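You operate a simulated robot arm through the tools that you are given. There is no shell and no other tool. Be economical: measure what you need, move in short steps, check, and stop when the job is done.

You run a simulated two-armed robot. Do the job below in one go: nothing can be reset, and whatever is moved stays where it is left.

Task
Paste the flat carton's top and smooth the green strip down on it.
Fine: load the brush on the slab, hold the carton while you paste; brush back. Set down upright: round paste brush. A coat counts when it lies all over at full strength: go over it till it gets no stronger.

Only the result counts: the job must be done as asked and must still hold three seconds after the hand-in. Knocking over, shifting, dropping, spilling or breaking anything else fails it.

Robot
Two 6-joint arms with two-finger parallel grippers on one trunk, on a base that drives. Base frame: it is fixed to the floor where the robot stands at the start and does not move with it; the origin is under the middle of the robot, x ahead of it, y to its left, z up. Lengths are in m, angles in degrees, forces in N, time in s.
The left shoulder is at the start at [0.06, 0.187, 1.172], the right one opposite. With the tool pointing down near the work surface each hand reaches from about 0.22 to 0.62 m from the robot's upright axis, wherever it stands, measured 20 degrees to its own side. Places, roughly: cream paste slab [0.3, -0.1, 0.8]; top of the flat brown carton [0.4, -0.3, 0.9]. Payload 1.57 kg a hand.
The tool frame of a hand sits at the grasp point between the pads (the TCP): z along the fingers, y along the line on which they close. The tips reach 0.03 m beyond it. Largest opening 0.11 m; finger width 0.024, thickness 0.012; the body of the gripper, 0.048 by 0.112 m, starts 0.078 m behind the TCP.
Orientation is told as [roll, pitch, yaw] about the base's x, y, z axes, in that order, counted from this pose: with the fingers straight down and closing along the base's y, the tool's x points along the base's -x, its y along +y and its z along -z.

Tools
- The arms move only by the tool step_arm. It takes "left_moves", "right_moves" or both (then of equal length, played together; a hand with none holds still); each is a list of rows, each a list of 3 entries, a list of its own where there are three numbers: the opening, from 0 (shut) to 1 (fully open), then the shift along the tool's x, y, z in mm, then the turn, a rotation vector about the tool's x, y, z in degrees. In form: [[fingers, [dx, dy, dz], [wx, wy, wz]], ...]. A call has 1 to 8 rows; each row shifts and turns the commanded pose from where the row before left it, along the tool's axes as they then stand. Each row takes 0.2 s and may step no farther than 0.05 m and 8.6 degrees from the row before; otherwise, or with a gripper value out of range, the whole call is refused. A pose out of reach is approached as far as the arm can. The call stops where the force on the tool passes 40 N (or 10 N more than at its start, if that is more) or the arm is blocked; 0.2 s more then pass. Each finger travels about 0.153 m/s and halts on what it meets, pressing with about 25 N; the grip force reading is that of the motor and also rises with nothing between the fingers. The clock runs only during rows and for 0.2 s after the last one: add rows that do not move to give the fingers time. It gives the time, the measured TCP pose, the force on the tool (base axes), the opening and the grip force at its end, in the units of the frame above (readings bear some noise), with the torque about the TCP (base axes, N m) and any sound that the robot's microphone picked up.
- Cameras (640 x 400 px; columns grow to the right, rows downward): "scene" is now at [0.01, -0.0281, 1.7065]; the picture's right is [-0.21, -0.98, 0.00], its down [-0.73, 0.15, -0.67] and it looks along [0.65, -0.14, -0.74] (base axes); focal length 274 px, centre (320, 200). "left" rides on the left gripper at [0.07, -0.016, -0.141] in its tool frame; the picture's right is [0.23, 0.97, 0.00], its down [-0.85, 0.20, -0.48] and it looks along [-0.47, 0.11, 0.88] (tool axes); focal length 222 px, centre (320, 200). "right" rides on the right gripper at [0.07, 0.016, -0.141] in its tool frame; the picture's right is [-0.23, 0.97, 0.00], its down [-0.86, -0.20, -0.48] and it looks along [-0.47, -0.11, 0.88] (tool axes); focal length 222 px, centre (320, 200). There is no depth. A picture from a camera that has moved, and an enlarged one, comes with that camera's place and axes in the base frame and with its lens. The place of the scene camera against the robot may be out by one fixed shift of up to 0.025 m in any direction.
- get_image(camera): a new picture of that camera. It takes no simulated time.
- lift_body(by): slides the trunk up (or, below 0, down) by that many m; the arms and the scene camera ride with it, the base frame stays. It gives what a move gives, with no picture.
- base_move(legs): drives the robot by 1 to 6 legs, each [ahead, left, turn to the left] in m, m and degrees, along the robot's own axes; the way and the turn of a leg run together, so that a leg with both is an arc; at most 1.5 m and 180 degrees a leg. The arms and the cameras ride along, it lands a little off, and it stops where it bumps. It gives what a move gives.
- head_to(pan, tilt): turns the head with the scene camera to pan (to the left, within 86 degrees either way) and tilt (down, from -29 to 69), counted from straight ahead of the robot. It gives what a move gives.
- close_up(camera, box): a new picture of the part [left, top, right, bottom] of that camera's present view, enlarged. It takes no simulated time.
- close_job(): hands the job in; it is judged then, once.

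Go step by step. Nothing tells you exact positions but the pictures and the camera data: compare them with the known pose of the tool, close in by small moves and look again before you grip or let go. The budget is 120 turns and 100 pictures, counting those below and the enlarged ones. Unless the task says otherwise, let go and move clear before handing in.

The tools are called after ">>>" as name(argument=value, ...) on one line, values as JSON. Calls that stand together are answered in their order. step_arm: Moves the arms, as the interface text tells. Its arguments: {"type":"object","properties":{"left_moves":{"type":"array","items":{"type":"array"}},"right_moves":{"type":"array","items":{"type":"array"}}},"required":[]} The other tools are called the same way: lift_body (by) slides the trunk up or down; base_move (legs) drives the base; head_to (pan, tilt) turns the head that bears the scene camera; get_image (camera) takes a picture; close_up (camera, box) takes an enlarged picture of a part of a camera's view; close_job () hands the job in.

At the start:

```text
clock: 0.0
left_tcp_pos: [0.2807, -0.0049, 1.2598]
left_ee_rot: [0.1, 0.1, 0.0]
left_force: [0.5, -1.4, 0.4]
left_wrist_torque: [-0.01, 0.01, 0.02]
left_grip_width: 0.11
left_grip_force: 0.0
right_tcp_pos: [0.3452, -0.3148, 1.2195]
right_ee_rot: [0.0, 0.0, -0.1]
right_force: [0.1, 0.0, -0.4]
right_wrist_torque: [-0.01, 0.02, -0.03]
right_grip_width: 0.1101
right_grip_force: 0.1
trunk travel left (down, up): [-0.8, 0.19]
robot x, y, heading: [0.0026, -0.0018, -0.2]
head pan, tilt: [-12.0, 48.0]
```

scene: 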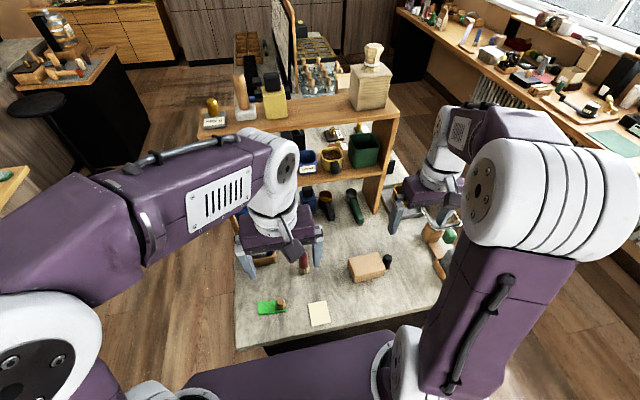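
right: 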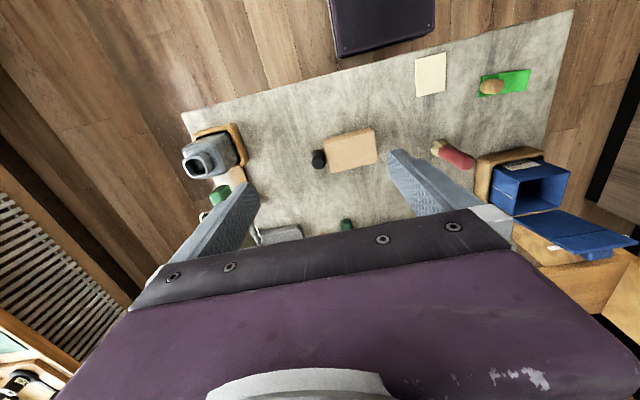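
left: 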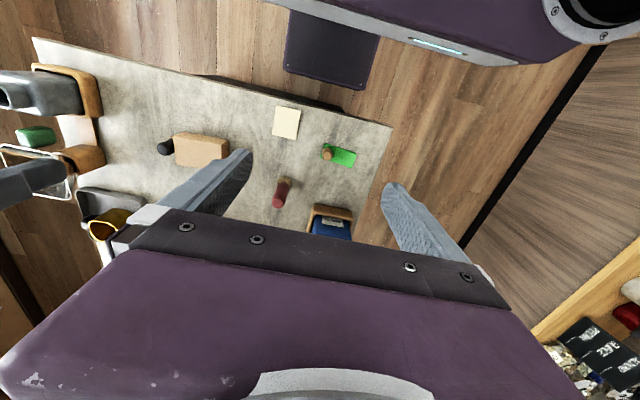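

I see the table with the cream slab, the green strip (with something lying on it), a red-handled object, and the brown carton with a dark thing beside it. I look closer before moving.

>>> close_up(camera="scene", box=[230, 230, 420, 350])

>>> close_up(camera="right", box=[380, 40, 580, 190])

>>> close_up(camera="right", box=[180, 100, 400, 250])

>>> close_up(camera="left", box=[140, 80, 400, 240])

```text
3.33 times, centred on (325, 290) of scene
camera zoom: at [0.01, -0.0281, 1.7065], right [-0.21, -0.98, 0.0], down [-0.73, 0.15, -0.67], along [0.65, -0.14, -0.74], focal length 914 px, centre (303, -100)
```

zoom: 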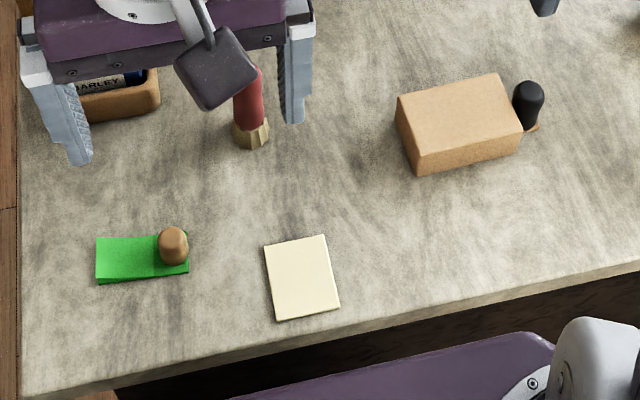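

```text
2.67 times, centred on (480, 115) of right
camera zoom: at [0.277, -0.3001, 1.3606], right [0.23, 0.97, 0.0], down [0.86, -0.2, 0.48], along [0.47, -0.11, -0.88], focal length 592 px, centre (-107, 427)
```

zoom: 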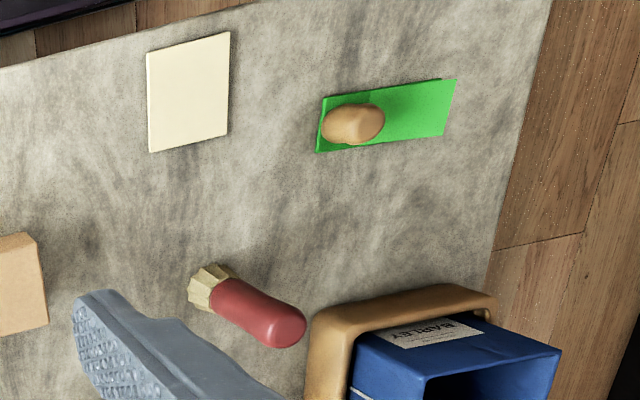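

```text
2.67 times, centred on (290, 175) of right
camera zoom: at [0.277, -0.3001, 1.3606], right [0.23, 0.97, 0.0], down [0.86, -0.2, 0.48], along [0.47, -0.11, -0.88], focal length 592 px, centre (400, 267)
```

zoom: 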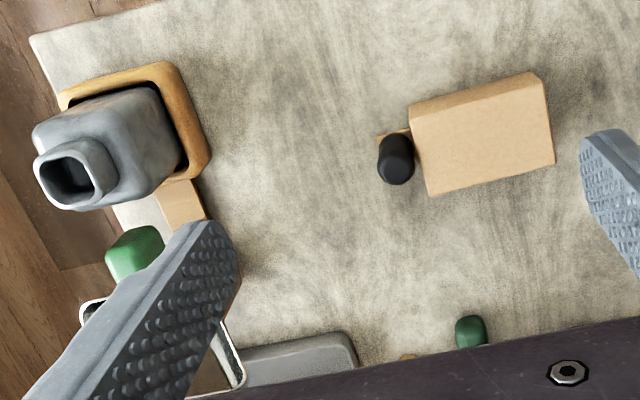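

```text
2.46 times, centred on (270, 160) of left
camera zoom: at [0.2106, -0.0209, 1.4008], right [-0.23, 0.97, 0.0], down [0.85, 0.2, 0.48], along [0.47, 0.11, -0.88], focal length 547 px, centre (443, 298)
```

zoom: 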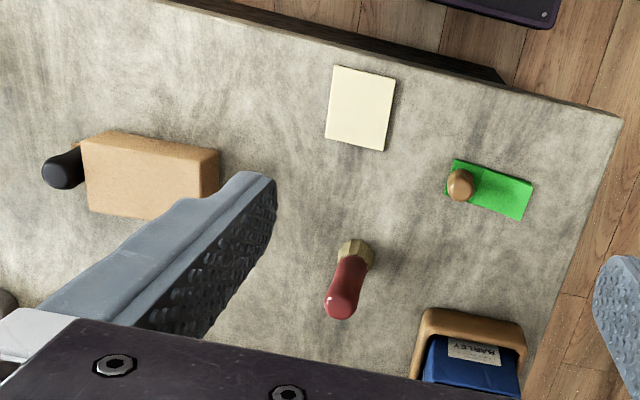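

The round brush (red handle) stands upright at about [0.47,-0.06]. The carton's centre is near [0.43,-0.265], the slab is near [0.32,-0.08] and the strip near [0.37,0.065]. I lower both hands a bit to view the strip's knob and the black-handled thing.

>>> step_arm(left_moves=[[1, [6, 7, 40], [0, 0, 0]], [1, [6, 7, 40], [0, 0, 0]], [1, [6, 7, 40], [0, 0, 0]], [1, [6, 7, 40], [0, 0, 0]], [1, [6, 7, 40], [0, 0, 0]]], right_moves=[[1, [3, 2, 40], [0, 0, 0]], [1, [3, 2, 40], [0, 0, 0]], [1, [3, 2, 40], [0, 0, 0]], [1, [3, 2, 40], [0, 0, 0]], [1, [3, 2, 40], [0, 0, 0]]])

>>> close_up(camera="left", box=[200, 60, 440, 210])

>>> close_up(camera="right", box=[200, 90, 520, 290])

```text
clock: 1.2
left_tcp_pos: [0.2577, 0.0291, 1.0562]
left_ee_rot: [0.1, 0.0, 0.1]
left_force: [0.8, 0.4, -0.2]
left_wrist_torque: [0.04, 0.07, -0.04]
left_grip_width: 0.1098
left_grip_force: 0.1
right_tcp_pos: [0.3348, -0.3072, 1.0212]
right_ee_rot: [0.1, 0.1, 0.0]
right_force: [-0.1, -0.1, -0.5]
right_wrist_torque: [0.03, 0.03, 0.03]
right_grip_width: 0.11
right_grip_force: 0.0
trunk travel left (down, up): [-0.8, 0.19]
robot x, y, heading: [0.0006, -0.0014, -0.1]
head pan, tilt: [-12.0, 48.0]
```

```text
2.67 times, centred on (320, 135) of left
camera zoom: at [0.1867, 0.0117, 1.1985], right [-0.23, 0.97, 0.0], down [0.86, 0.2, 0.48], along [0.47, 0.11, -0.88], focal length 592 px, centre (320, 373)
```

zoom: 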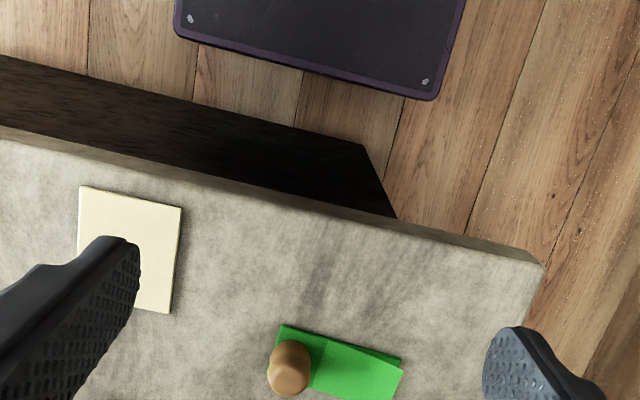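

```text
2.00 times, centred on (360, 190) of right
camera zoom: at [0.2653, -0.2905, 1.1611], right [0.23, 0.97, 0.0], down [0.86, -0.2, 0.48], along [0.46, -0.11, -0.88], focal length 444 px, centre (240, 220)
```

zoom: 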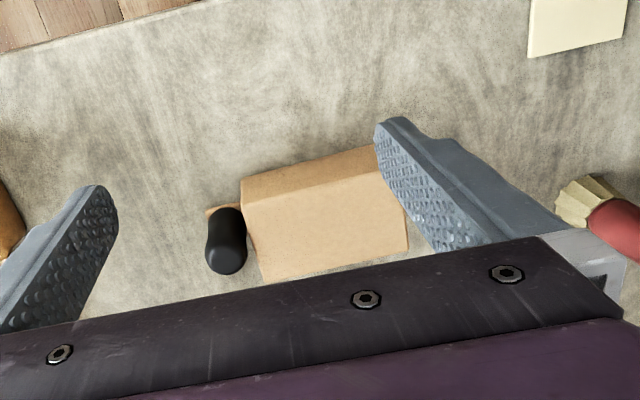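

The knob on the strip looks like a wooden stub. I take two better-framed close-ups from where the hands are.

>>> close_up(camera="left", box=[280, 160, 380, 222])

>>> close_up(camera="scene", box=[335, 235, 405, 290])

```text
6.40 times, centred on (330, 191) of left
camera zoom: at [0.1867, 0.0117, 1.1985], right [-0.23, 0.97, 0.0], down [0.86, 0.2, 0.48], along [0.47, 0.11, -0.88], focal length 1422 px, centre (256, 258)
```

zoom: 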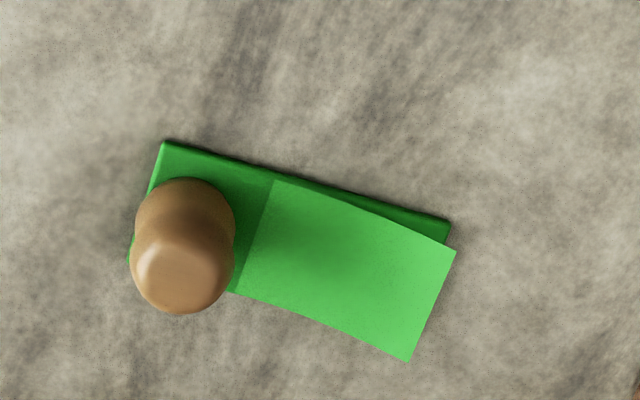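

```text
7.27 times, centred on (370, 262) of scene
camera zoom: at [0.0127, -0.0298, 1.7065], right [-0.21, -0.98, 0.0], down [-0.73, 0.15, -0.67], along [0.65, -0.14, -0.74], focal length 1994 px, centre (-44, -254)
```

zoom: 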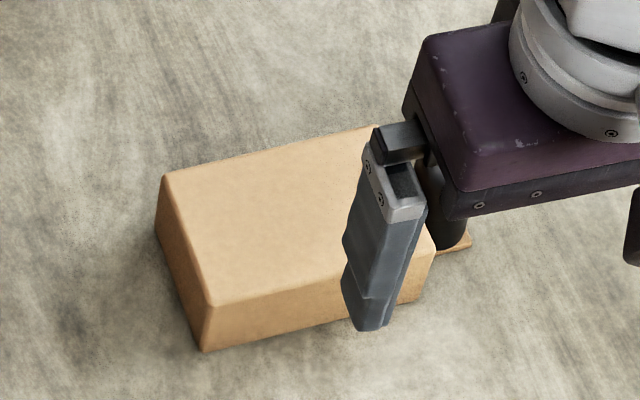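

The strip seems to have a raised flap end and a knob on a base. I tilt both hands forward for a flatter side view of the strip and the black-handled thing.

>>> step_arm(left_moves=[[1, [13, 10, 33], [0, 0, 0]], [1, [13, 10, 33], [0, 0, 0]], [1, [13, 10, 33], [0, 0, 0]], [1, [0, 0, 0], [0, -8, 0]], [1, [0, 0, 0], [0, -8, 0]], [1, [0, 0, 0], [0, -8, 0]], [1, [0, 0, 0], [0, -8, 0]]], right_moves=[[1, [18, -11, 23], [0, 0, 0]], [1, [18, -11, 23], [0, 0, 0]], [1, [18, -11, 23], [0, 0, 0]], [1, [0, 0, 0], [0, -8, 0]], [1, [0, 0, 0], [0, -8, 0]], [1, [0, 0, 0], [0, -8, 0]], [1, [0, 0, 0], [0, -8, 0]]])

>>> get_image(camera="left")

>>> get_image(camera="right")

```text
clock: 1.7
left_tcp_pos: [0.2493, 0.0325, 1.0238]
left_ee_rot: [-1.2, -1.7, 0.7]
left_force: [4.5, 2.3, 0.5]
left_wrist_torque: [-0.21, 0.74, -0.16]
left_grip_width: 0.11
left_grip_force: 0.0
right_tcp_pos: [0.3108, -0.3208, 0.9894]
right_ee_rot: [0.1, 0.1, 0.0]
right_force: [0.3, -0.4, 0.0]
right_wrist_torque: [0.02, 0.04, 0.0]
right_grip_width: 0.1098
right_grip_force: 0.1
trunk travel left (down, up): [-0.8, 0.19]
robot x, y, heading: [0.0002, 0.0016, 0.2]
head pan, tilt: [-12.0, 48.0]
stopped in row 2 (left hand): the force on the tool passed its limit (the readings are from after the stop); the commanded pose is now the measured one
```

```text
88 pictures are left
camera left: at [0.1752, 0.0186, 1.1625], right [-0.24, 0.97, -0.03], down [0.84, 0.22, 0.5], along [0.49, 0.1, -0.87], focal length 222 px, centre (320, 200)
```

left: 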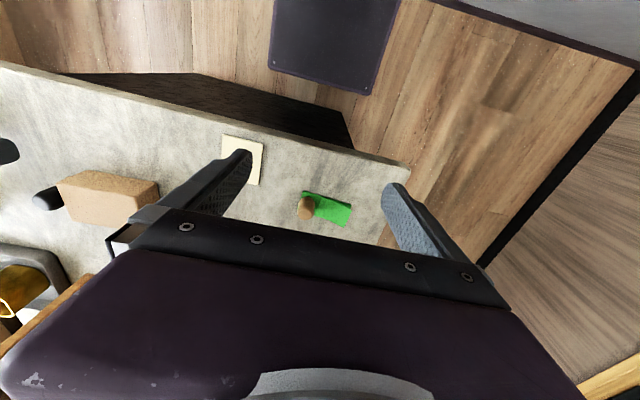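

```text
87 pictures are left
camera right: at [0.2408, -0.306, 1.1294], right [0.23, 0.97, 0.0], down [0.86, -0.2, 0.48], along [0.46, -0.11, -0.88], focal length 222 px, centre (320, 200)
```

right: 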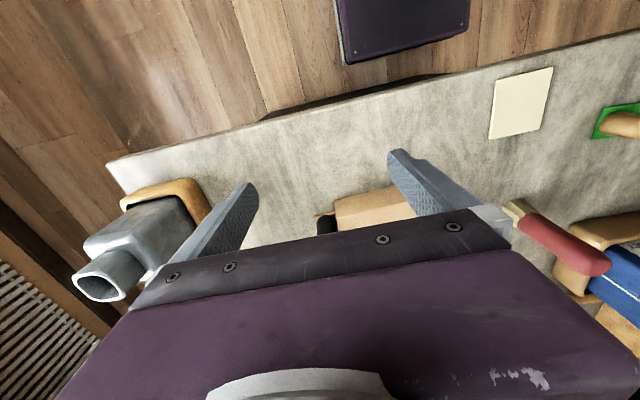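

The left hand ran into a limit close to the robot, so I am too near the table. I back the left hand out and then drive back 0.12 m.

>>> step_arm(left_moves=[[1, [-10, 0, -30], [0, 0, 0]], [1, [-10, 0, -30], [0, 0, 0]]])

>>> base_move(legs=[[-0.12, 0, 0]])

>>> get_image(camera="scene")

```text
clock: 2.3
left_tcp_pos: [0.2678, 0.0344, 1.0825]
left_ee_rot: [-1.4, -1.7, 0.7]
left_force: [-0.3, 0.3, -0.5]
left_wrist_torque: [-0.02, 0.01, 0.01]
left_grip_width: 0.1099
left_grip_force: 0.0
right_tcp_pos: [0.308, -0.3193, 0.9889]
right_ee_rot: [0.0, 0.1, 0.0]
right_force: [0.1, 0.6, 0.3]
right_wrist_torque: [-0.02, -0.01, 0.0]
right_grip_width: 0.11
right_grip_force: 0.1
trunk travel left (down, up): [-0.8, 0.19]
robot x, y, heading: [-0.0035, 0.0007, 0.1]
head pan, tilt: [-12.0, 48.0]
```

```text
clock: 3.5
left_tcp_pos: [0.154, 0.0352, 1.0823]
left_ee_rot: [-1.5, -1.6, 0.9]
left_force: [0.1, -0.6, -0.8]
left_wrist_torque: [0.03, 0.02, -0.02]
left_grip_width: 0.1099
left_grip_force: 0.0
right_tcp_pos: [0.1946, -0.3179, 0.9897]
right_ee_rot: [0.0, 0.0, 0.1]
right_force: [0.2, 0.0, 0.1]
right_wrist_torque: [0.01, 0.0, 0.01]
right_grip_width: 0.1102
right_grip_force: 0.1
trunk travel left (down, up): [-0.8, 0.19]
robot x, y, heading: [-0.1147, -0.0017, 0.0]
head pan, tilt: [-12.0, 48.0]
```

```text
86 pictures are left
camera scene: at [-0.103, -0.0282, 1.7064], right [-0.21, -0.98, 0.0], down [-0.73, 0.15, -0.67], along [0.65, -0.14, -0.74], focal length 274 px, centre (320, 200)
```

scene: 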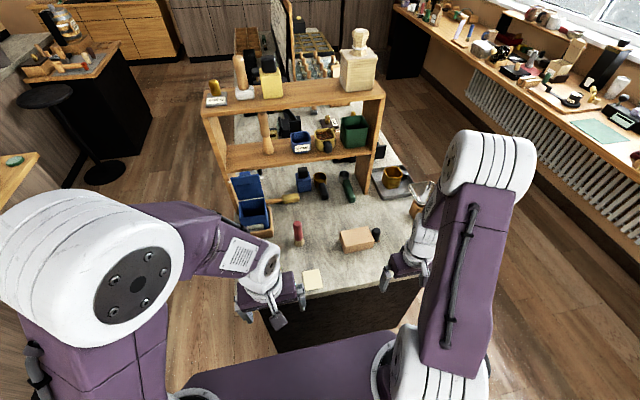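

There is more room now. I tilt the hands forward and look from the side.

>>> step_arm(left_moves=[[1, [-20, 5, 0], [0, -8, 0]], [1, [-20, 5, 0], [0, -8, 0]], [1, [0, 5, 20], [0, -8, 0]], [1, [0, 5, 20], [0, -8, 0]], [1, [0, 0, 30], [0, 0, 0]], [1, [0, 0, 30], [0, 0, 0]]], right_moves=[[1, [-10, 0, 0], [0, -8, 0]], [1, [-10, 0, 0], [0, -8, 0]], [1, [-10, 0, 0], [0, -8, 0]], [1, [-10, 0, 0], [0, -8, 0]], [1, [0, 0, 20], [0, 0, 0]], [1, [0, 0, 20], [0, 0, 0]]])

>>> get_image(camera="left")

>>> get_image(camera="right")

```text
clock: 4.9
left_tcp_pos: [0.2375, 0.0535, 1.0127]
left_ee_rot: [2.4, -24.6, 1.1]
left_force: [0.0, 0.0, -0.5]
left_wrist_torque: [0.01, 0.01, 0.0]
left_grip_width: 0.1099
left_grip_force: 0.0
left hand out of reach, approached as far as the arm can: row 2, 3, 4
right_tcp_pos: [0.2187, -0.293, 0.9508]
right_ee_rot: [6.2, -12.5, -0.5]
right_force: [0.2, 0.3, 0.1]
right_wrist_torque: [-0.02, -0.01, 0.02]
right_grip_width: 0.1099
right_grip_force: 0.1
right hand out of reach, approached as far as the arm can: row 1, 2, 3, 4
trunk travel left (down, up): [-0.8, 0.19]
robot x, y, heading: [-0.1166, -0.0007, -0.2]
head pan, tilt: [-12.0, 48.0]
```

```text
85 pictures are left
camera left: at [0.1154, 0.0285, 1.1111], right [-0.24, 0.97, -0.06], down [0.57, 0.19, 0.8], along [0.78, 0.16, -0.6], focal length 222 px, centre (320, 200)
```

left: 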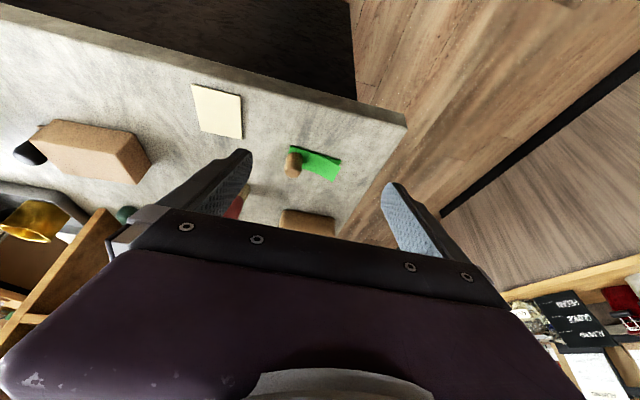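

```text
84 pictures are left
camera right: at [0.1207, -0.2907, 1.073], right [0.21, 0.97, 0.15], down [0.73, -0.26, 0.63], along [0.65, -0.02, -0.76], focal length 222 px, centre (320, 200)
```

right: 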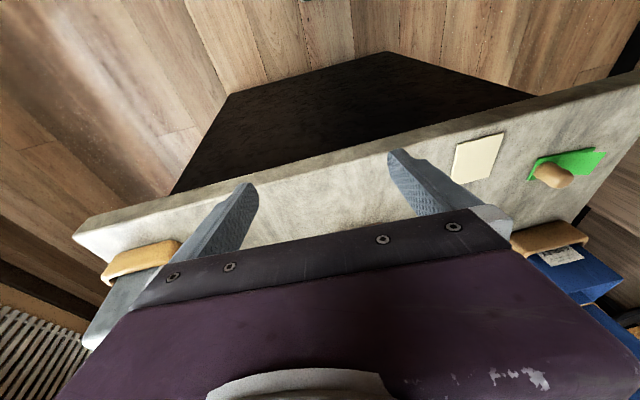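

I zoom in on the strip from both sides.

>>> close_up(camera="left", box=[270, 130, 360, 190])

>>> close_up(camera="right", box=[510, 130, 630, 205])

>>> close_up(camera="left", box=[0, 90, 170, 200])

```text
6.67 times, centred on (315, 160) of left
camera zoom: at [0.1154, 0.0285, 1.1111], right [-0.24, 0.97, -0.06], down [0.57, 0.19, 0.8], along [0.78, 0.16, -0.6], focal length 1481 px, centre (353, 467)
```

zoom: 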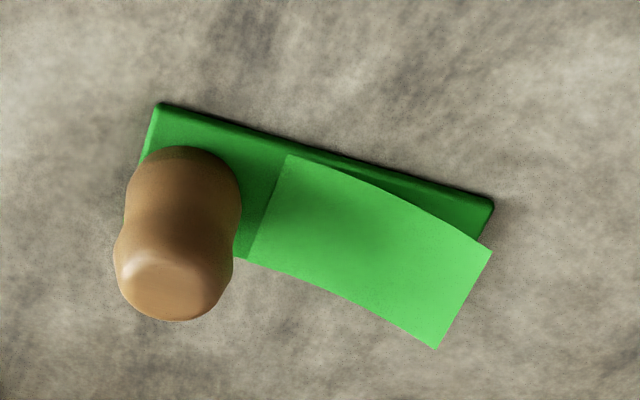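

```text
5.33 times, centred on (570, 168) of right
camera zoom: at [0.1207, -0.2907, 1.073], right [0.21, 0.97, 0.15], down [0.73, -0.26, 0.63], along [0.65, -0.02, -0.76], focal length 1185 px, centre (-1013, 373)
```

zoom: 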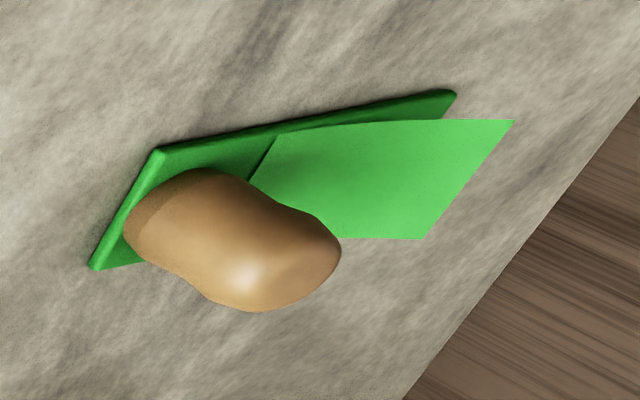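

```text
3.64 times, centred on (85, 145) of left
camera zoom: at [0.1154, 0.0285, 1.1111], right [-0.24, 0.97, -0.06], down [0.57, 0.19, 0.8], along [0.78, 0.16, -0.6], focal length 808 px, centre (1174, 400)
```

zoom: 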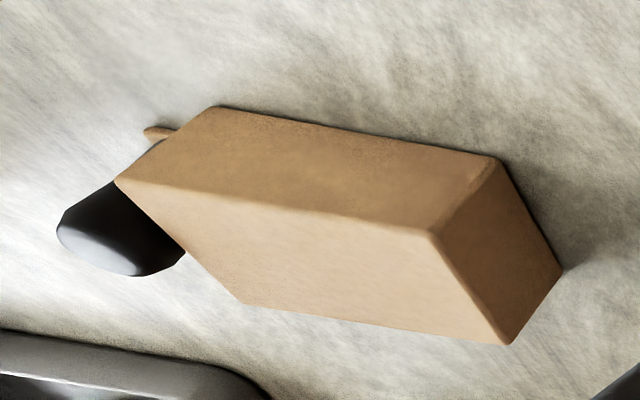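

The strip has a thick plate with a knob and a light flap with a raised end at +y (about z 0.856). Next I straighten the right hand and inspect the black-handled thing beside the carton.

>>> step_arm(right_moves=[[1, [0, 0, -20], [0, 0, 0]], [1, [0, 0, -20], [0, 0, 0]], [1, [0, 0, 0], [0, 0, 0]]])

```text
clock: 5.7
left_tcp_pos: [0.2363, 0.0543, 1.0132]
left_ee_rot: [2.4, -24.6, 1.0]
left_force: [-1.1, 0.6, -0.1]
left_wrist_torque: [0.0, 0.02, 0.02]
left_grip_width: 0.1098
left_grip_force: 0.1
right_tcp_pos: [0.209, -0.2958, 0.9915]
right_ee_rot: [6.2, -12.6, -0.5]
right_force: [0.0, 0.5, -0.4]
right_wrist_torque: [0.01, 0.01, -0.02]
right_grip_width: 0.11
right_grip_force: 0.0
trunk travel left (down, up): [-0.8, 0.19]
robot x, y, heading: [-0.1144, -0.0023, 0.1]
head pan, tilt: [-12.0, 48.0]
```

Now I straighten the right hand and move it over toward the carton's right side.

>>> step_arm(right_moves=[[1, [-20, 0, 0], [3, 6.3, 0]], [1, [-20, 0, 0], [3, 6.3, 0]], [1, [-40, -30, 0], [0, 0, 0]], [1, [-40, -30, 0], [0, 0, 0]], [1, [-20, -20, 0], [0, 0, 0]], [1, [0, 0, 0], [0, 0, 0]]])

>>> get_image(camera="right")

```text
clock: 7.1
left_tcp_pos: [0.2365, 0.0532, 1.0132]
left_ee_rot: [2.5, -24.6, 0.9]
left_force: [0.6, -1.0, 0.3]
left_wrist_torque: [-0.01, -0.02, -0.03]
left_grip_width: 0.1101
left_grip_force: 0.2
right_tcp_pos: [0.3215, -0.3596, 1.0002]
right_ee_rot: [6.6, -7.3, 0.1]
right_force: [0.1, 0.4, -0.1]
right_wrist_torque: [0.01, 0.01, 0.02]
right_grip_width: 0.11
right_grip_force: 0.1
right hand out of reach, approached as far as the arm can: row 1, 2
trunk travel left (down, up): [-0.8, 0.19]
robot x, y, heading: [-0.1158, -0.0017, -0.0]
head pan, tilt: [-12.0, 48.0]
```

```text
80 pictures are left
camera right: at [0.2346, -0.3606, 1.1307], right [0.21, 0.97, 0.14], down [0.79, -0.25, 0.56], along [0.58, -0.01, -0.82], focal length 222 px, centre (320, 200)
```

right: 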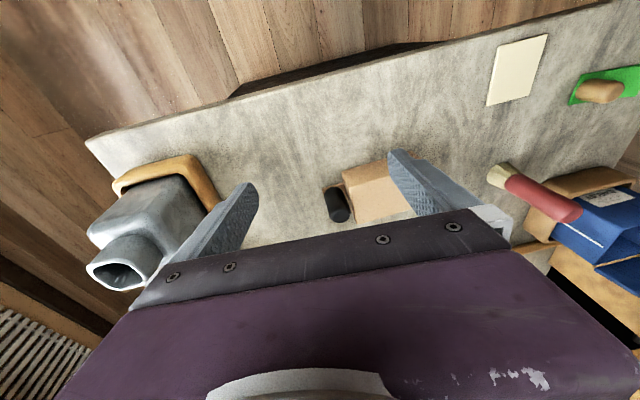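

>>> close_up(camera="right", box=[310, 150, 430, 225])

>>> close_up(camera="scene", box=[280, 205, 400, 290])

```text
5.33 times, centred on (370, 188) of right
camera zoom: at [0.2346, -0.3606, 1.1307], right [0.21, 0.97, 0.14], down [0.79, -0.25, 0.56], along [0.58, -0.01, -0.82], focal length 1185 px, centre (53, 267)
```

zoom: 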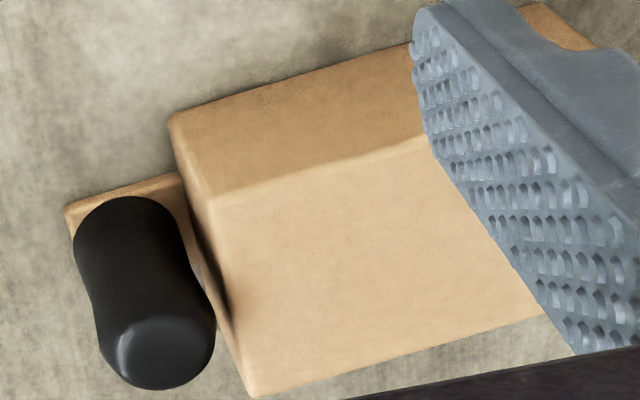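

```text
4.71 times, centred on (340, 248) of scene
camera zoom: at [-0.1055, -0.0279, 1.7065], right [-0.21, -0.98, 0.0], down [-0.73, 0.15, -0.67], along [0.65, -0.14, -0.74], focal length 1290 px, centre (226, -24)
```

zoom: 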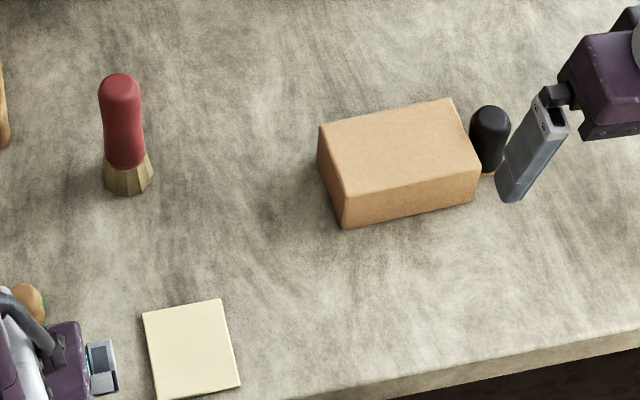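

The black knob stands on a tan tab joined to the carton, so it is the carton's grip. The green plate has its own knob in the same way. The right hand will hold the black knob and the left will brush, so I raise both hands and strafe right 0.15 m.

>>> step_arm(left_moves=[[1, [0, 0, -30], [0, 6, 0]], [1, [0, 0, -30], [0, 6, 0]], [1, [0, 0, -20], [0, 6, 0]], [1, [0, 0, 0], [2, 6, 0]]], right_moves=[[1, [0, 0, -30], [0, 0, 0]], [1, [0, 0, -30], [0, 0, 0]], [1, [0, 0, -20], [3, 3.5, 0]], [1, [0, 0, 0], [3.5, 3.5, 0]]])

>>> base_move(legs=[[0, -0.15, 0]])

>>> get_image(camera="scene")

```text
clock: 8.1
left_tcp_pos: [0.22, 0.0606, 1.0694]
left_ee_rot: [1.8, -4.6, 2.4]
left_force: [0.3, -0.1, 0.3]
left_wrist_torque: [0.0, -0.01, 0.05]
left_grip_width: 0.1101
left_grip_force: 0.2
left hand out of reach, approached as far as the arm can: row 2, 3
right_tcp_pos: [0.3148, -0.3695, 1.0791]
right_ee_rot: [-0.1, -0.4, 0.5]
right_force: [0.1, 0.8, -0.3]
right_wrist_torque: [-0.02, 0.01, 0.0]
right_grip_width: 0.1103
right_grip_force: 0.1
trunk travel left (down, up): [-0.8, 0.19]
robot x, y, heading: [-0.1155, -0.0006, 0.2]
head pan, tilt: [-12.0, 48.0]
```

```text
clock: 9.5
left_tcp_pos: [0.2191, -0.0909, 1.071]
left_ee_rot: [1.8, -4.5, 2.1]
left_force: [-0.4, 0.5, -0.3]
left_wrist_torque: [-0.05, 0.01, 0.0]
left_grip_width: 0.1098
left_grip_force: 0.1
right_tcp_pos: [0.3099, -0.5239, 1.0781]
right_ee_rot: [-0.1, -0.4, 0.3]
right_force: [-0.1, -0.2, 0.8]
right_wrist_torque: [-0.06, -0.02, 0.02]
right_grip_width: 0.11
right_grip_force: 0.0
trunk travel left (down, up): [-0.8, 0.19]
robot x, y, heading: [-0.1158, -0.1503, -0.3]
head pan, tilt: [-12.0, 48.0]
```

```text
77 pictures are left
camera scene: at [-0.1056, -0.1772, 1.7065], right [-0.21, -0.98, 0.0], down [-0.73, 0.16, -0.67], along [0.65, -0.14, -0.74], focal length 274 px, centre (320, 200)
```

scene: 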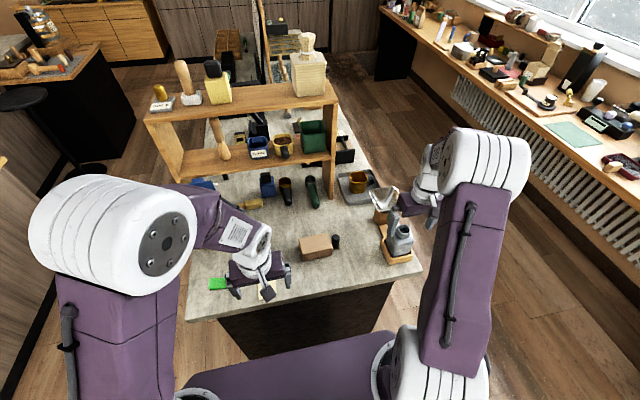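

The tall jug is far enough from the right hand. I bring the right hand above the black knob and turn it 90° so it closes along x.

>>> step_arm(right_moves=[[1, [-25, 30, 0], [0, 0, -8.2]], [1, [-20, 35, 0], [0, 0, -8.2]], [1, [-20, 35, 0], [0, 0, -8.2]], [1, [0, 20, 0], [0, 0, -8.2]], [1, [0, 0, 0], [0, 0, -8.2]], [1, [0, 0, 0], [0, 0, -8.2]], [1, [0, 0, 0], [0, 0, -8.2]], [1, [0, 0, 0], [0, 0, -8.2]]])

>>> step_arm(right_moves=[[1, [0, 0, 0], [0, 0, -8.2]], [1, [0, 0, 0], [0, 0, -8.2]], [1, [0, 0, 0], [0, 0, -8]], [0.6, [0, 0, 0], [0, 0, 0]]])

>>> get_image(camera="right")

```text
clock: 11.3
left_tcp_pos: [0.2192, -0.0925, 1.07]
left_ee_rot: [1.9, -4.6, 2.0]
left_force: [0.1, 0.5, -0.3]
left_wrist_torque: [0.0, 0.0, -0.01]
left_grip_width: 0.11
left_grip_force: 0.0
right_tcp_pos: [0.3501, -0.4008, 1.0796]
right_ee_rot: [-0.5, -0.2, 66.0]
right_force: [-0.2, -0.8, 0.0]
right_wrist_torque: [0.01, -0.01, 0.0]
right_grip_width: 0.1098
right_grip_force: 0.2
trunk travel left (down, up): [-0.8, 0.19]
robot x, y, heading: [-0.1174, -0.1537, -0.4]
head pan, tilt: [-12.0, 48.0]
```

```text
clock: 12.3
left_tcp_pos: [0.2193, -0.092, 1.0707]
left_ee_rot: [1.9, -4.6, 2.1]
left_force: [0.4, -0.7, 0.0]
left_wrist_torque: [-0.01, 0.02, 0.02]
left_grip_width: 0.11
left_grip_force: 0.1
right_tcp_pos: [0.3504, -0.4018, 1.0798]
right_ee_rot: [-0.3, -0.1, 90.2]
right_force: [-0.4, 0.8, 0.3]
right_wrist_torque: [0.02, -0.02, 0.01]
right_grip_width: 0.0661
right_grip_force: 0.1
trunk travel left (down, up): [-0.8, 0.19]
robot x, y, heading: [-0.1179, -0.1521, -0.1]
head pan, tilt: [-12.0, 48.0]
```

```text
76 pictures are left
camera right: at [0.3348, -0.4723, 1.2183], right [-0.98, 0.22, -0.01], down [0.19, 0.86, 0.48], along [0.11, 0.47, -0.88], focal length 222 px, centre (320, 200)
```

right: 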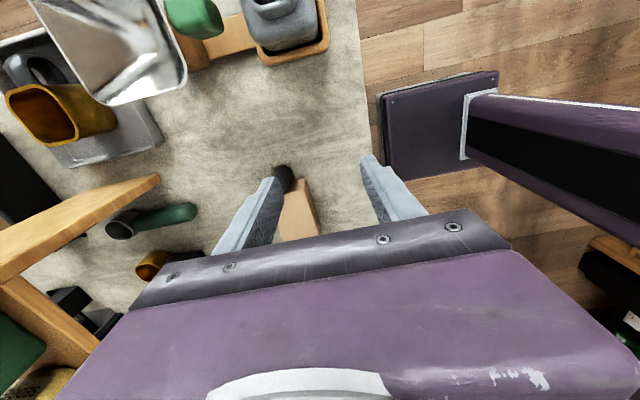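

Now I position above and beside the knob and tilt the hand 20° so its body leans away from the carton.

>>> step_arm(right_moves=[[0.6, [-5, -27, 20], [0, 0, 0]], [0.6, [-5, -27, 20], [0, 0, 0]], [0.6, [-6, -28, 20], [0, 0, 0]], [0.6, [-6, 0, 26], [0, 0, 0]], [0.6, [0, 0, 0], [0, -6.7, 0]], [0.6, [0, 0, 0], [0, -6.7, 0]], [0.6, [0, 0, 0], [0, -6.6, 0]], [0.6, [0, 0, 0], [0, 0, 0]]])

>>> get_image(camera="right")

>>> close_up(camera="scene", box=[260, 200, 400, 300])

```text
clock: 14.1
left_tcp_pos: [0.22, -0.0928, 1.072]
left_ee_rot: [1.9, -4.6, 2.0]
left_force: [-0.9, 0.5, -0.7]
left_wrist_torque: [-0.01, 0.01, 0.0]
left_grip_width: 0.11
left_grip_force: 0.0
right_tcp_pos: [0.4325, -0.3784, 0.9936]
right_ee_rot: [-0.4, -20.1, 90.4]
right_force: [1.3, 0.6, -0.4]
right_wrist_torque: [0.01, 0.02, 0.01]
right_grip_width: 0.0658
right_grip_force: 0.0
trunk travel left (down, up): [-0.8, 0.19]
robot x, y, heading: [-0.1162, -0.1527, -0.4]
head pan, tilt: [-12.0, 48.0]
```

```text
75 pictures are left
camera right: at [0.417, -0.4919, 1.0999], right [-0.98, 0.21, 0.07], down [0.19, 0.64, 0.75], along [0.11, 0.74, -0.66], focal length 222 px, centre (320, 200)
```

right: 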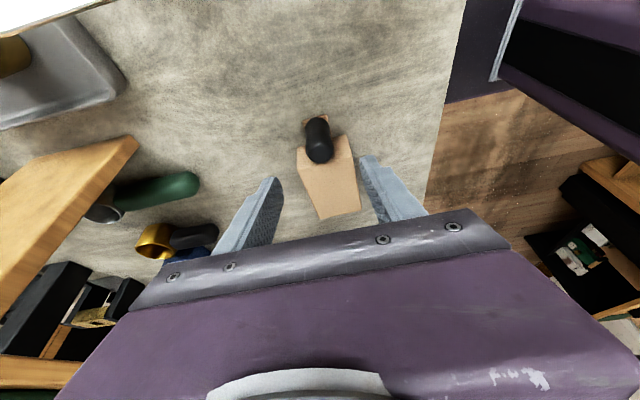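

```text
4.00 times, centred on (330, 250) of scene
camera zoom: at [-0.1056, -0.1805, 1.7065], right [-0.21, -0.98, 0.0], down [-0.73, 0.16, -0.67], along [0.65, -0.14, -0.74], focal length 1097 px, centre (280, 0)
```

zoom: 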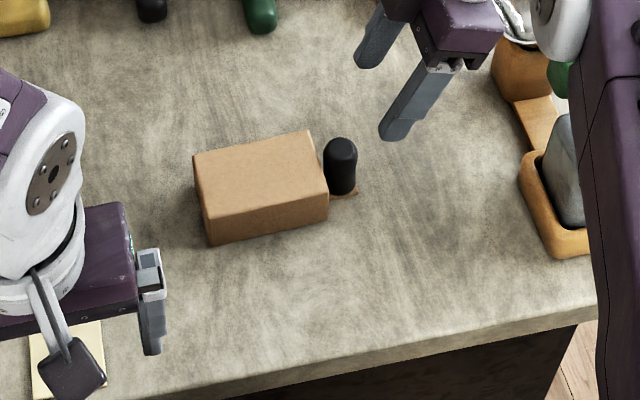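

The knob axis is at about [0.435,-0.341] with its top near z 0.895. I descend along the tilted axis around it, stopping short to check.

>>> step_arm(right_moves=[[0.6, [10, -2.5, 20], [0, 0, 0]], [0.6, [0, 0, 30], [0, 0, 0]], [0.6, [0, 0, 25], [0, 0, 0]], [0.6, [0, 0, 0], [0, 0, 0]]])

>>> close_up(camera="right", box=[200, 80, 440, 230])

>>> close_up(camera="scene", box=[290, 210, 390, 280])

```text
clock: 15.1
left_tcp_pos: [0.2199, -0.0929, 1.0717]
left_ee_rot: [1.9, -4.6, 2.1]
left_force: [0.3, -0.7, -0.1]
left_wrist_torque: [0.02, -0.01, 0.0]
left_grip_width: 0.11
left_grip_force: 0.0
right_tcp_pos: [0.4362, -0.3627, 0.9185]
right_ee_rot: [-0.6, -20.1, 90.4]
right_force: [-0.3, -0.1, 0.0]
right_wrist_torque: [0.02, 0.03, 0.0]
right_grip_width: 0.0657
right_grip_force: 0.0
trunk travel left (down, up): [-0.8, 0.19]
robot x, y, heading: [-0.1165, -0.1544, -0.4]
head pan, tilt: [-12.0, 48.0]
```

```text
2.67 times, centred on (320, 155) of right
camera zoom: at [0.4204, -0.4769, 1.0252], right [-0.98, 0.21, 0.07], down [0.19, 0.64, 0.74], along [0.11, 0.74, -0.66], focal length 592 px, centre (320, 320)
```

zoom: 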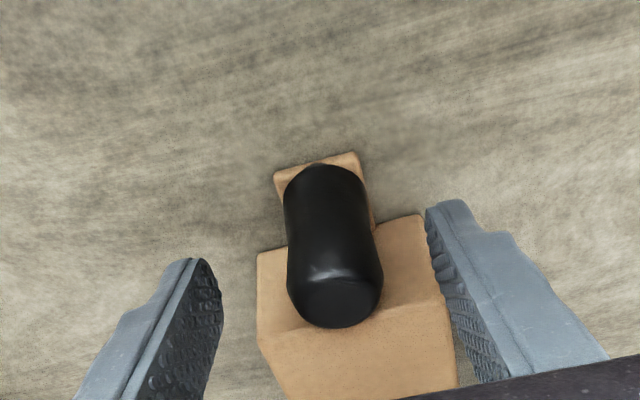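

```text
5.71 times, centred on (340, 245) of scene
camera zoom: at [-0.1055, -0.1812, 1.7065], right [-0.21, -0.98, 0.0], down [-0.73, 0.16, -0.67], along [0.65, -0.14, -0.74], focal length 1567 px, centre (206, -57)
```

zoom: 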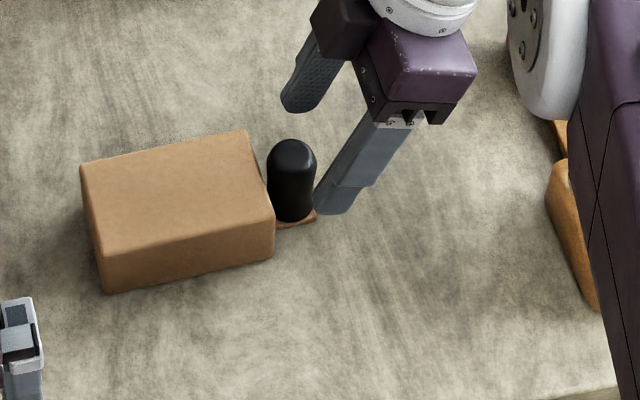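

Alignment is good. I go down the last 40 mm and close on the knob.

>>> step_arm(right_moves=[[0.6, [0, 2, 20], [0, 0, 0]], [0.6, [0, 0, 20], [0, 0, 0]], [0.6, [0, 0, 0], [0, 0, 0]]])

>>> step_arm(right_moves=[[0.4, [0, 0, 0], [0, 0, 0]], [0.2, [0, 0, 0], [0, 0, 0]], [0.0, [0, 0, 0], [0, 0, 0]], [0.0, [0, 0, 0], [0, 0, 0]]])

>>> close_up(camera="scene", box=[290, 210, 390, 280])

```text
clock: 15.9
left_tcp_pos: [0.2187, -0.0936, 1.071]
left_ee_rot: [1.9, -4.6, 2.0]
left_force: [-0.7, 0.3, -0.2]
left_wrist_torque: [0.0, 0.03, 0.0]
left_grip_width: 0.11
left_grip_force: 0.0
right_tcp_pos: [0.4332, -0.3459, 0.8842]
right_ee_rot: [-0.5, -20.2, 90.4]
right_force: [-0.2, 0.5, -0.1]
right_wrist_torque: [-0.02, 0.03, -0.03]
right_grip_width: 0.0662
right_grip_force: 0.1
trunk travel left (down, up): [-0.8, 0.19]
robot x, y, heading: [-0.1144, -0.1493, -0.4]
head pan, tilt: [-12.0, 48.0]
```

```text
clock: 16.9
left_tcp_pos: [0.219, -0.0925, 1.0711]
left_ee_rot: [1.8, -4.6, 2.1]
left_force: [0.2, 0.0, -0.9]
left_wrist_torque: [-0.01, -0.02, -0.01]
left_grip_width: 0.1101
left_grip_force: 0.0
right_tcp_pos: [0.4349, -0.3477, 0.883]
right_ee_rot: [-0.5, -20.1, 90.4]
right_force: [-0.6, 0.2, 1.4]
right_wrist_torque: [0.15, 0.14, -0.03]
right_grip_width: 0.0312
right_grip_force: 25.7
trunk travel left (down, up): [-0.8, 0.19]
robot x, y, heading: [-0.1153, -0.1487, -0.2]
head pan, tilt: [-12.0, 48.0]
```

```text
5.71 times, centred on (340, 245) of scene
camera zoom: at [-0.1055, -0.1808, 1.7065], right [-0.21, -0.98, 0.0], down [-0.73, 0.16, -0.67], along [0.65, -0.14, -0.74], focal length 1567 px, centre (206, -57)
```

zoom: 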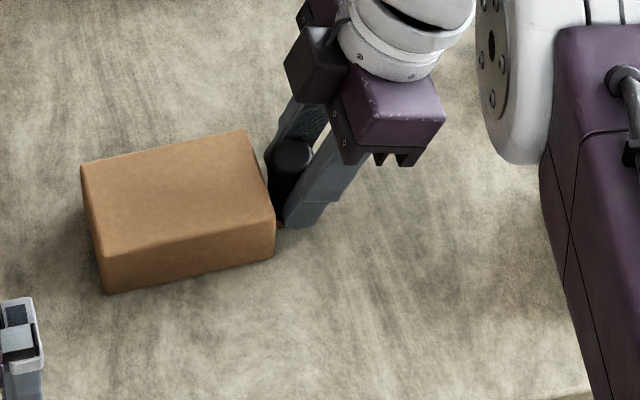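

The carton is held (31 mm grip). Now I send the left hand over the brush and turn it so it closes along x, with its body thin along y.

>>> step_arm(left_moves=[[1, [-40, 5, 0], [1.8, 4.6, 0]], [1, [-42, 5, 0], [0, 0, 8.4]], [1, [-42, 10, 0], [0, 0, 8.4]], [1, [-42, 20, 0], [0, 0, 8.4]], [1, [-40, 30, 0], [0, 0, 8.4]], [1, [0, 0, 0], [0, 0, 8.4]], [1, [0, 0, 0], [0, 0, 8.4]], [1, [0, 0, 0], [0, 0, 8.4]]])

>>> step_arm(left_moves=[[1, [0, 0, 0], [0, 0, 8.4]], [1, [0, 0, 0], [0, 0, 8.4]], [1, [0, 0, 0], [0, 0, 8.4]], [1, [0, 0, 0], [0, 0, 8]], [0.6, [0, 0, 0], [0, 0, 0]], [0.6, [0, 0, 0], [0, 0, 0]]])

>>> get_image(camera="left")

```text
clock: 18.7
left_tcp_pos: [0.4363, -0.0541, 1.0751]
left_ee_rot: [0.2, 0.1, -56.8]
left_force: [0.1, 0.0, 0.5]
left_wrist_torque: [0.01, 0.0, -0.01]
left_grip_width: 0.1099
left_grip_force: 0.1
right_tcp_pos: [0.4329, -0.3473, 0.8837]
right_ee_rot: [-0.4, -20.1, 90.5]
right_force: [-1.0, -0.5, 2.0]
right_wrist_torque: [0.02, 0.16, -0.02]
right_grip_width: 0.0314
right_grip_force: 25.3
trunk travel left (down, up): [-0.8, 0.19]
robot x, y, heading: [-0.1182, -0.1518, -0.1]
head pan, tilt: [-12.0, 48.0]
```

```text
clock: 20.1
left_tcp_pos: [0.4359, -0.0546, 1.075]
left_ee_rot: [0.0, 0.1, -89.9]
left_force: [-0.4, 0.4, 0.3]
left_wrist_torque: [0.02, 0.02, 0.0]
left_grip_width: 0.0661
left_grip_force: 0.1
right_tcp_pos: [0.4334, -0.3479, 0.8843]
right_ee_rot: [-0.6, -20.1, 90.4]
right_force: [0.4, -0.5, 0.4]
right_wrist_torque: [0.1, 0.12, -0.06]
right_grip_width: 0.0315
right_grip_force: 24.6
trunk travel left (down, up): [-0.8, 0.19]
robot x, y, heading: [-0.1157, -0.1525, 0.1]
head pan, tilt: [-12.0, 48.0]
```

```text
70 pictures are left
camera left: at [0.4196, 0.0139, 1.2155], right [0.97, 0.23, 0.0], down [0.2, -0.86, 0.48], along [0.11, -0.46, -0.88], focal length 222 px, centre (320, 200)
```

left: 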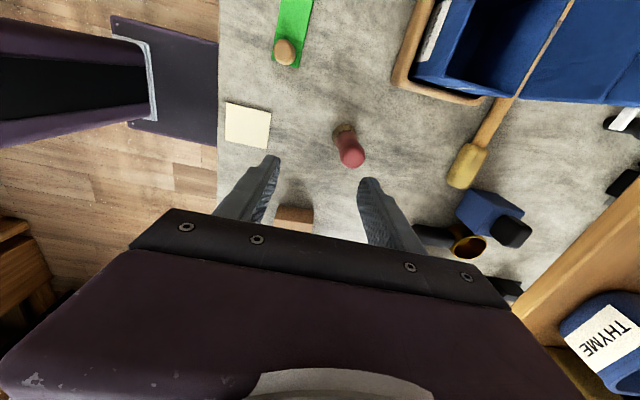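

The brush reads at about [0.476,-0.058]. I centre over it, lower part way and check.

>>> step_arm(left_moves=[[0.6, [-2, 20, 25], [0, 0, 0]], [0.6, [-2, 20, 25], [0, 0, 0]], [0.6, [0, 0, 30], [0, 0, 0]], [0.6, [0, 0, 0], [0, 0, 0]]])

>>> close_up(camera="left", box=[200, 80, 440, 230])

>>> close_up(camera="scene", box=[200, 180, 320, 260])

```text
clock: 21.1
left_tcp_pos: [0.476, -0.0575, 0.9932]
left_ee_rot: [0.0, 0.1, -89.9]
left_force: [1.0, 0.6, 0.3]
left_wrist_torque: [-0.01, 0.01, 0.01]
left_grip_width: 0.0658
left_grip_force: 0.1
right_tcp_pos: [0.4339, -0.3461, 0.8841]
right_ee_rot: [-0.5, -20.1, 90.4]
right_force: [-0.9, 0.5, 2.4]
right_wrist_torque: [0.09, 0.18, -0.06]
right_grip_width: 0.031
right_grip_force: 25.3
trunk travel left (down, up): [-0.8, 0.19]
robot x, y, heading: [-0.1133, -0.1571, -0.1]
head pan, tilt: [-12.0, 48.0]
```

```text
2.67 times, centred on (320, 155) of left
camera zoom: at [0.4584, 0.0109, 1.1341], right [0.97, 0.23, 0.0], down [0.2, -0.86, 0.48], along [0.11, -0.46, -0.88], focal length 592 px, centre (320, 320)
```

zoom: 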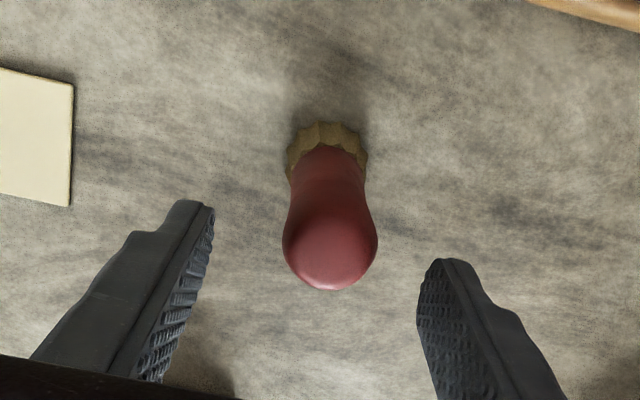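

```text
5.00 times, centred on (260, 220) of scene
camera zoom: at [-0.1057, -0.1807, 1.7065], right [-0.21, -0.98, 0.0], down [-0.73, 0.16, -0.67], along [0.65, -0.14, -0.74], focal length 1371 px, centre (620, 100)
```

zoom: 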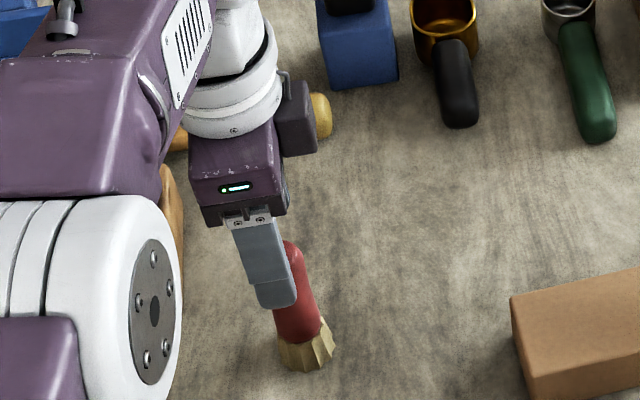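

Centred well. I lower to z≈0.922 and close on the handle.

>>> step_arm(left_moves=[[0.6, [0, 1, 35], [0, 0, 0]], [0.6, [0, 0, 36], [0, 0, 0]], [0.6, [0, 0, 0], [0, 0, 0]], [0.3, [0, 0, 0], [0, 0, 0]], [0.0, [0, 0, 0], [0, 0, 0]], [0.0, [0, 0, 0], [0, 0, 0]], [0.0, [0, 0, 0], [0, 0, 0]]])

>>> close_up(camera="scene", box=[200, 180, 320, 260])

>>> close_up(camera="left", box=[200, 80, 440, 230])

```text
clock: 22.7
left_tcp_pos: [0.4672, -0.0584, 0.927]
left_ee_rot: [0.1, 0.0, -89.9]
left_force: [0.4, 0.3, 0.1]
left_wrist_torque: [0.01, 0.03, -0.06]
left_grip_width: 0.0311
left_grip_force: 25.4
left hand out of reach, approached as far as the arm can: row 1, 2
right_tcp_pos: [0.4341, -0.3477, 0.8825]
right_ee_rot: [-0.5, -20.1, 90.4]
right_force: [0.3, -0.5, 3.3]
right_wrist_torque: [0.15, 0.2, -0.07]
right_grip_width: 0.0312
right_grip_force: 25.4
trunk travel left (down, up): [-0.8, 0.19]
robot x, y, heading: [-0.1105, -0.1519, -0.1]
head pan, tilt: [-12.0, 48.0]
```

```text
5.00 times, centred on (260, 220) of scene
camera zoom: at [-0.1054, -0.1806, 1.7065], right [-0.21, -0.98, 0.0], down [-0.73, 0.16, -0.67], along [0.65, -0.14, -0.74], focal length 1371 px, centre (620, 100)
```

zoom: 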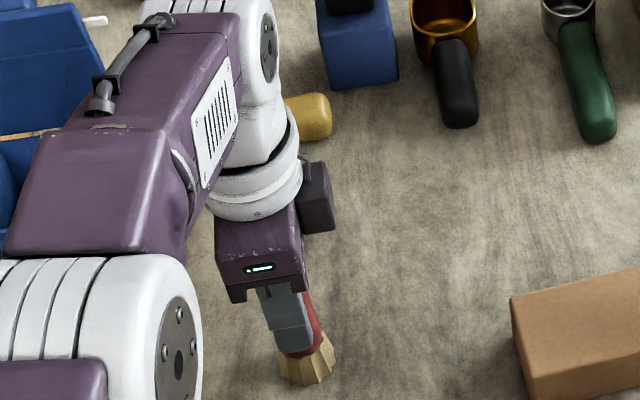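

```text
2.67 times, centred on (320, 155) of left
camera zoom: at [0.4499, 0.0108, 1.0672], right [0.97, 0.23, 0.0], down [0.2, -0.86, 0.48], along [0.11, -0.46, -0.88], focal length 592 px, centre (320, 320)
```

zoom: 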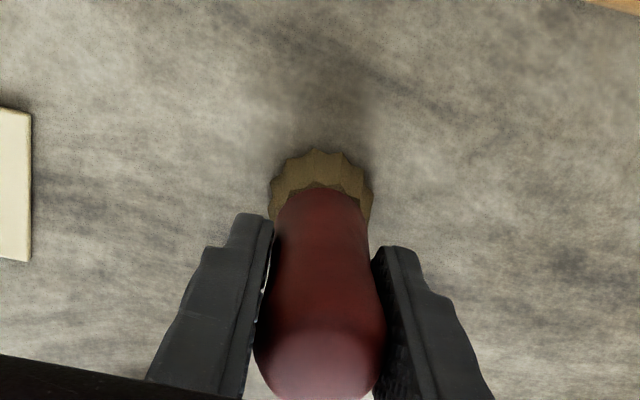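

Holding the brush; its bottom is about 87 mm below the TCP. I lift it and carry it over the slab at [0.322,-0.082].

>>> step_arm(left_moves=[[0, [0, 0, -30], [0, 0, 0]], [0, [0, 0, -30], [0, 0, 0]], [0, [-6, -36, 0], [0, 0, 0]], [0, [-6, -36, 0], [0, 0, 0]], [0, [-6, -36, 0], [0, 0, 0]], [0, [-6, -37, 0], [0, 0, 0]], [0, [0, 0, 30], [0, 0, 0]], [0, [0, 0, 0], [0, 0, 0]]])

>>> close_up(camera="scene", box=[200, 210, 340, 310])

>>> get_image(camera="left")

```text
clock: 24.5
left_tcp_pos: [0.3268, -0.0818, 0.953]
left_ee_rot: [0.0, 0.1, -89.9]
left_force: [0.2, -0.3, -2.4]
left_wrist_torque: [0.01, 0.01, 0.04]
left_grip_width: 0.0311
left_grip_force: 25.0
right_tcp_pos: [0.434, -0.3482, 0.8844]
right_ee_rot: [-0.5, -20.0, 90.5]
right_force: [1.2, -0.3, 1.0]
right_wrist_torque: [0.19, 0.05, -0.14]
right_grip_width: 0.0312
right_grip_force: 25.1
trunk travel left (down, up): [-0.8, 0.19]
robot x, y, heading: [-0.1143, -0.1518, -0.2]
head pan, tilt: [-12.0, 48.0]
```

```text
4.00 times, centred on (270, 260) of scene
camera zoom: at [-0.1054, -0.1807, 1.7064], right [-0.21, -0.98, 0.0], down [-0.73, 0.16, -0.67], along [0.65, -0.14, -0.74], focal length 1097 px, centre (520, -40)
```

zoom: 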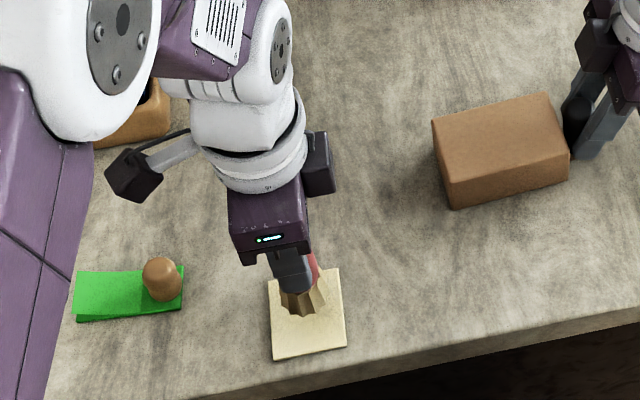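

```text
64 pictures are left
camera left: at [0.3099, -0.0132, 1.0943], right [0.97, 0.23, 0.0], down [0.2, -0.86, 0.48], along [0.11, -0.46, -0.88], focal length 222 px, centre (320, 200)
```

left: 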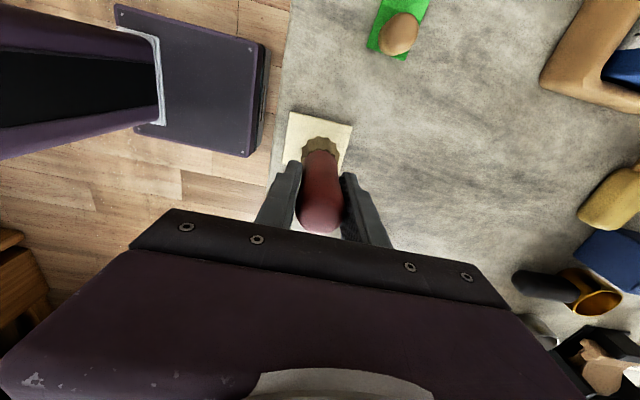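

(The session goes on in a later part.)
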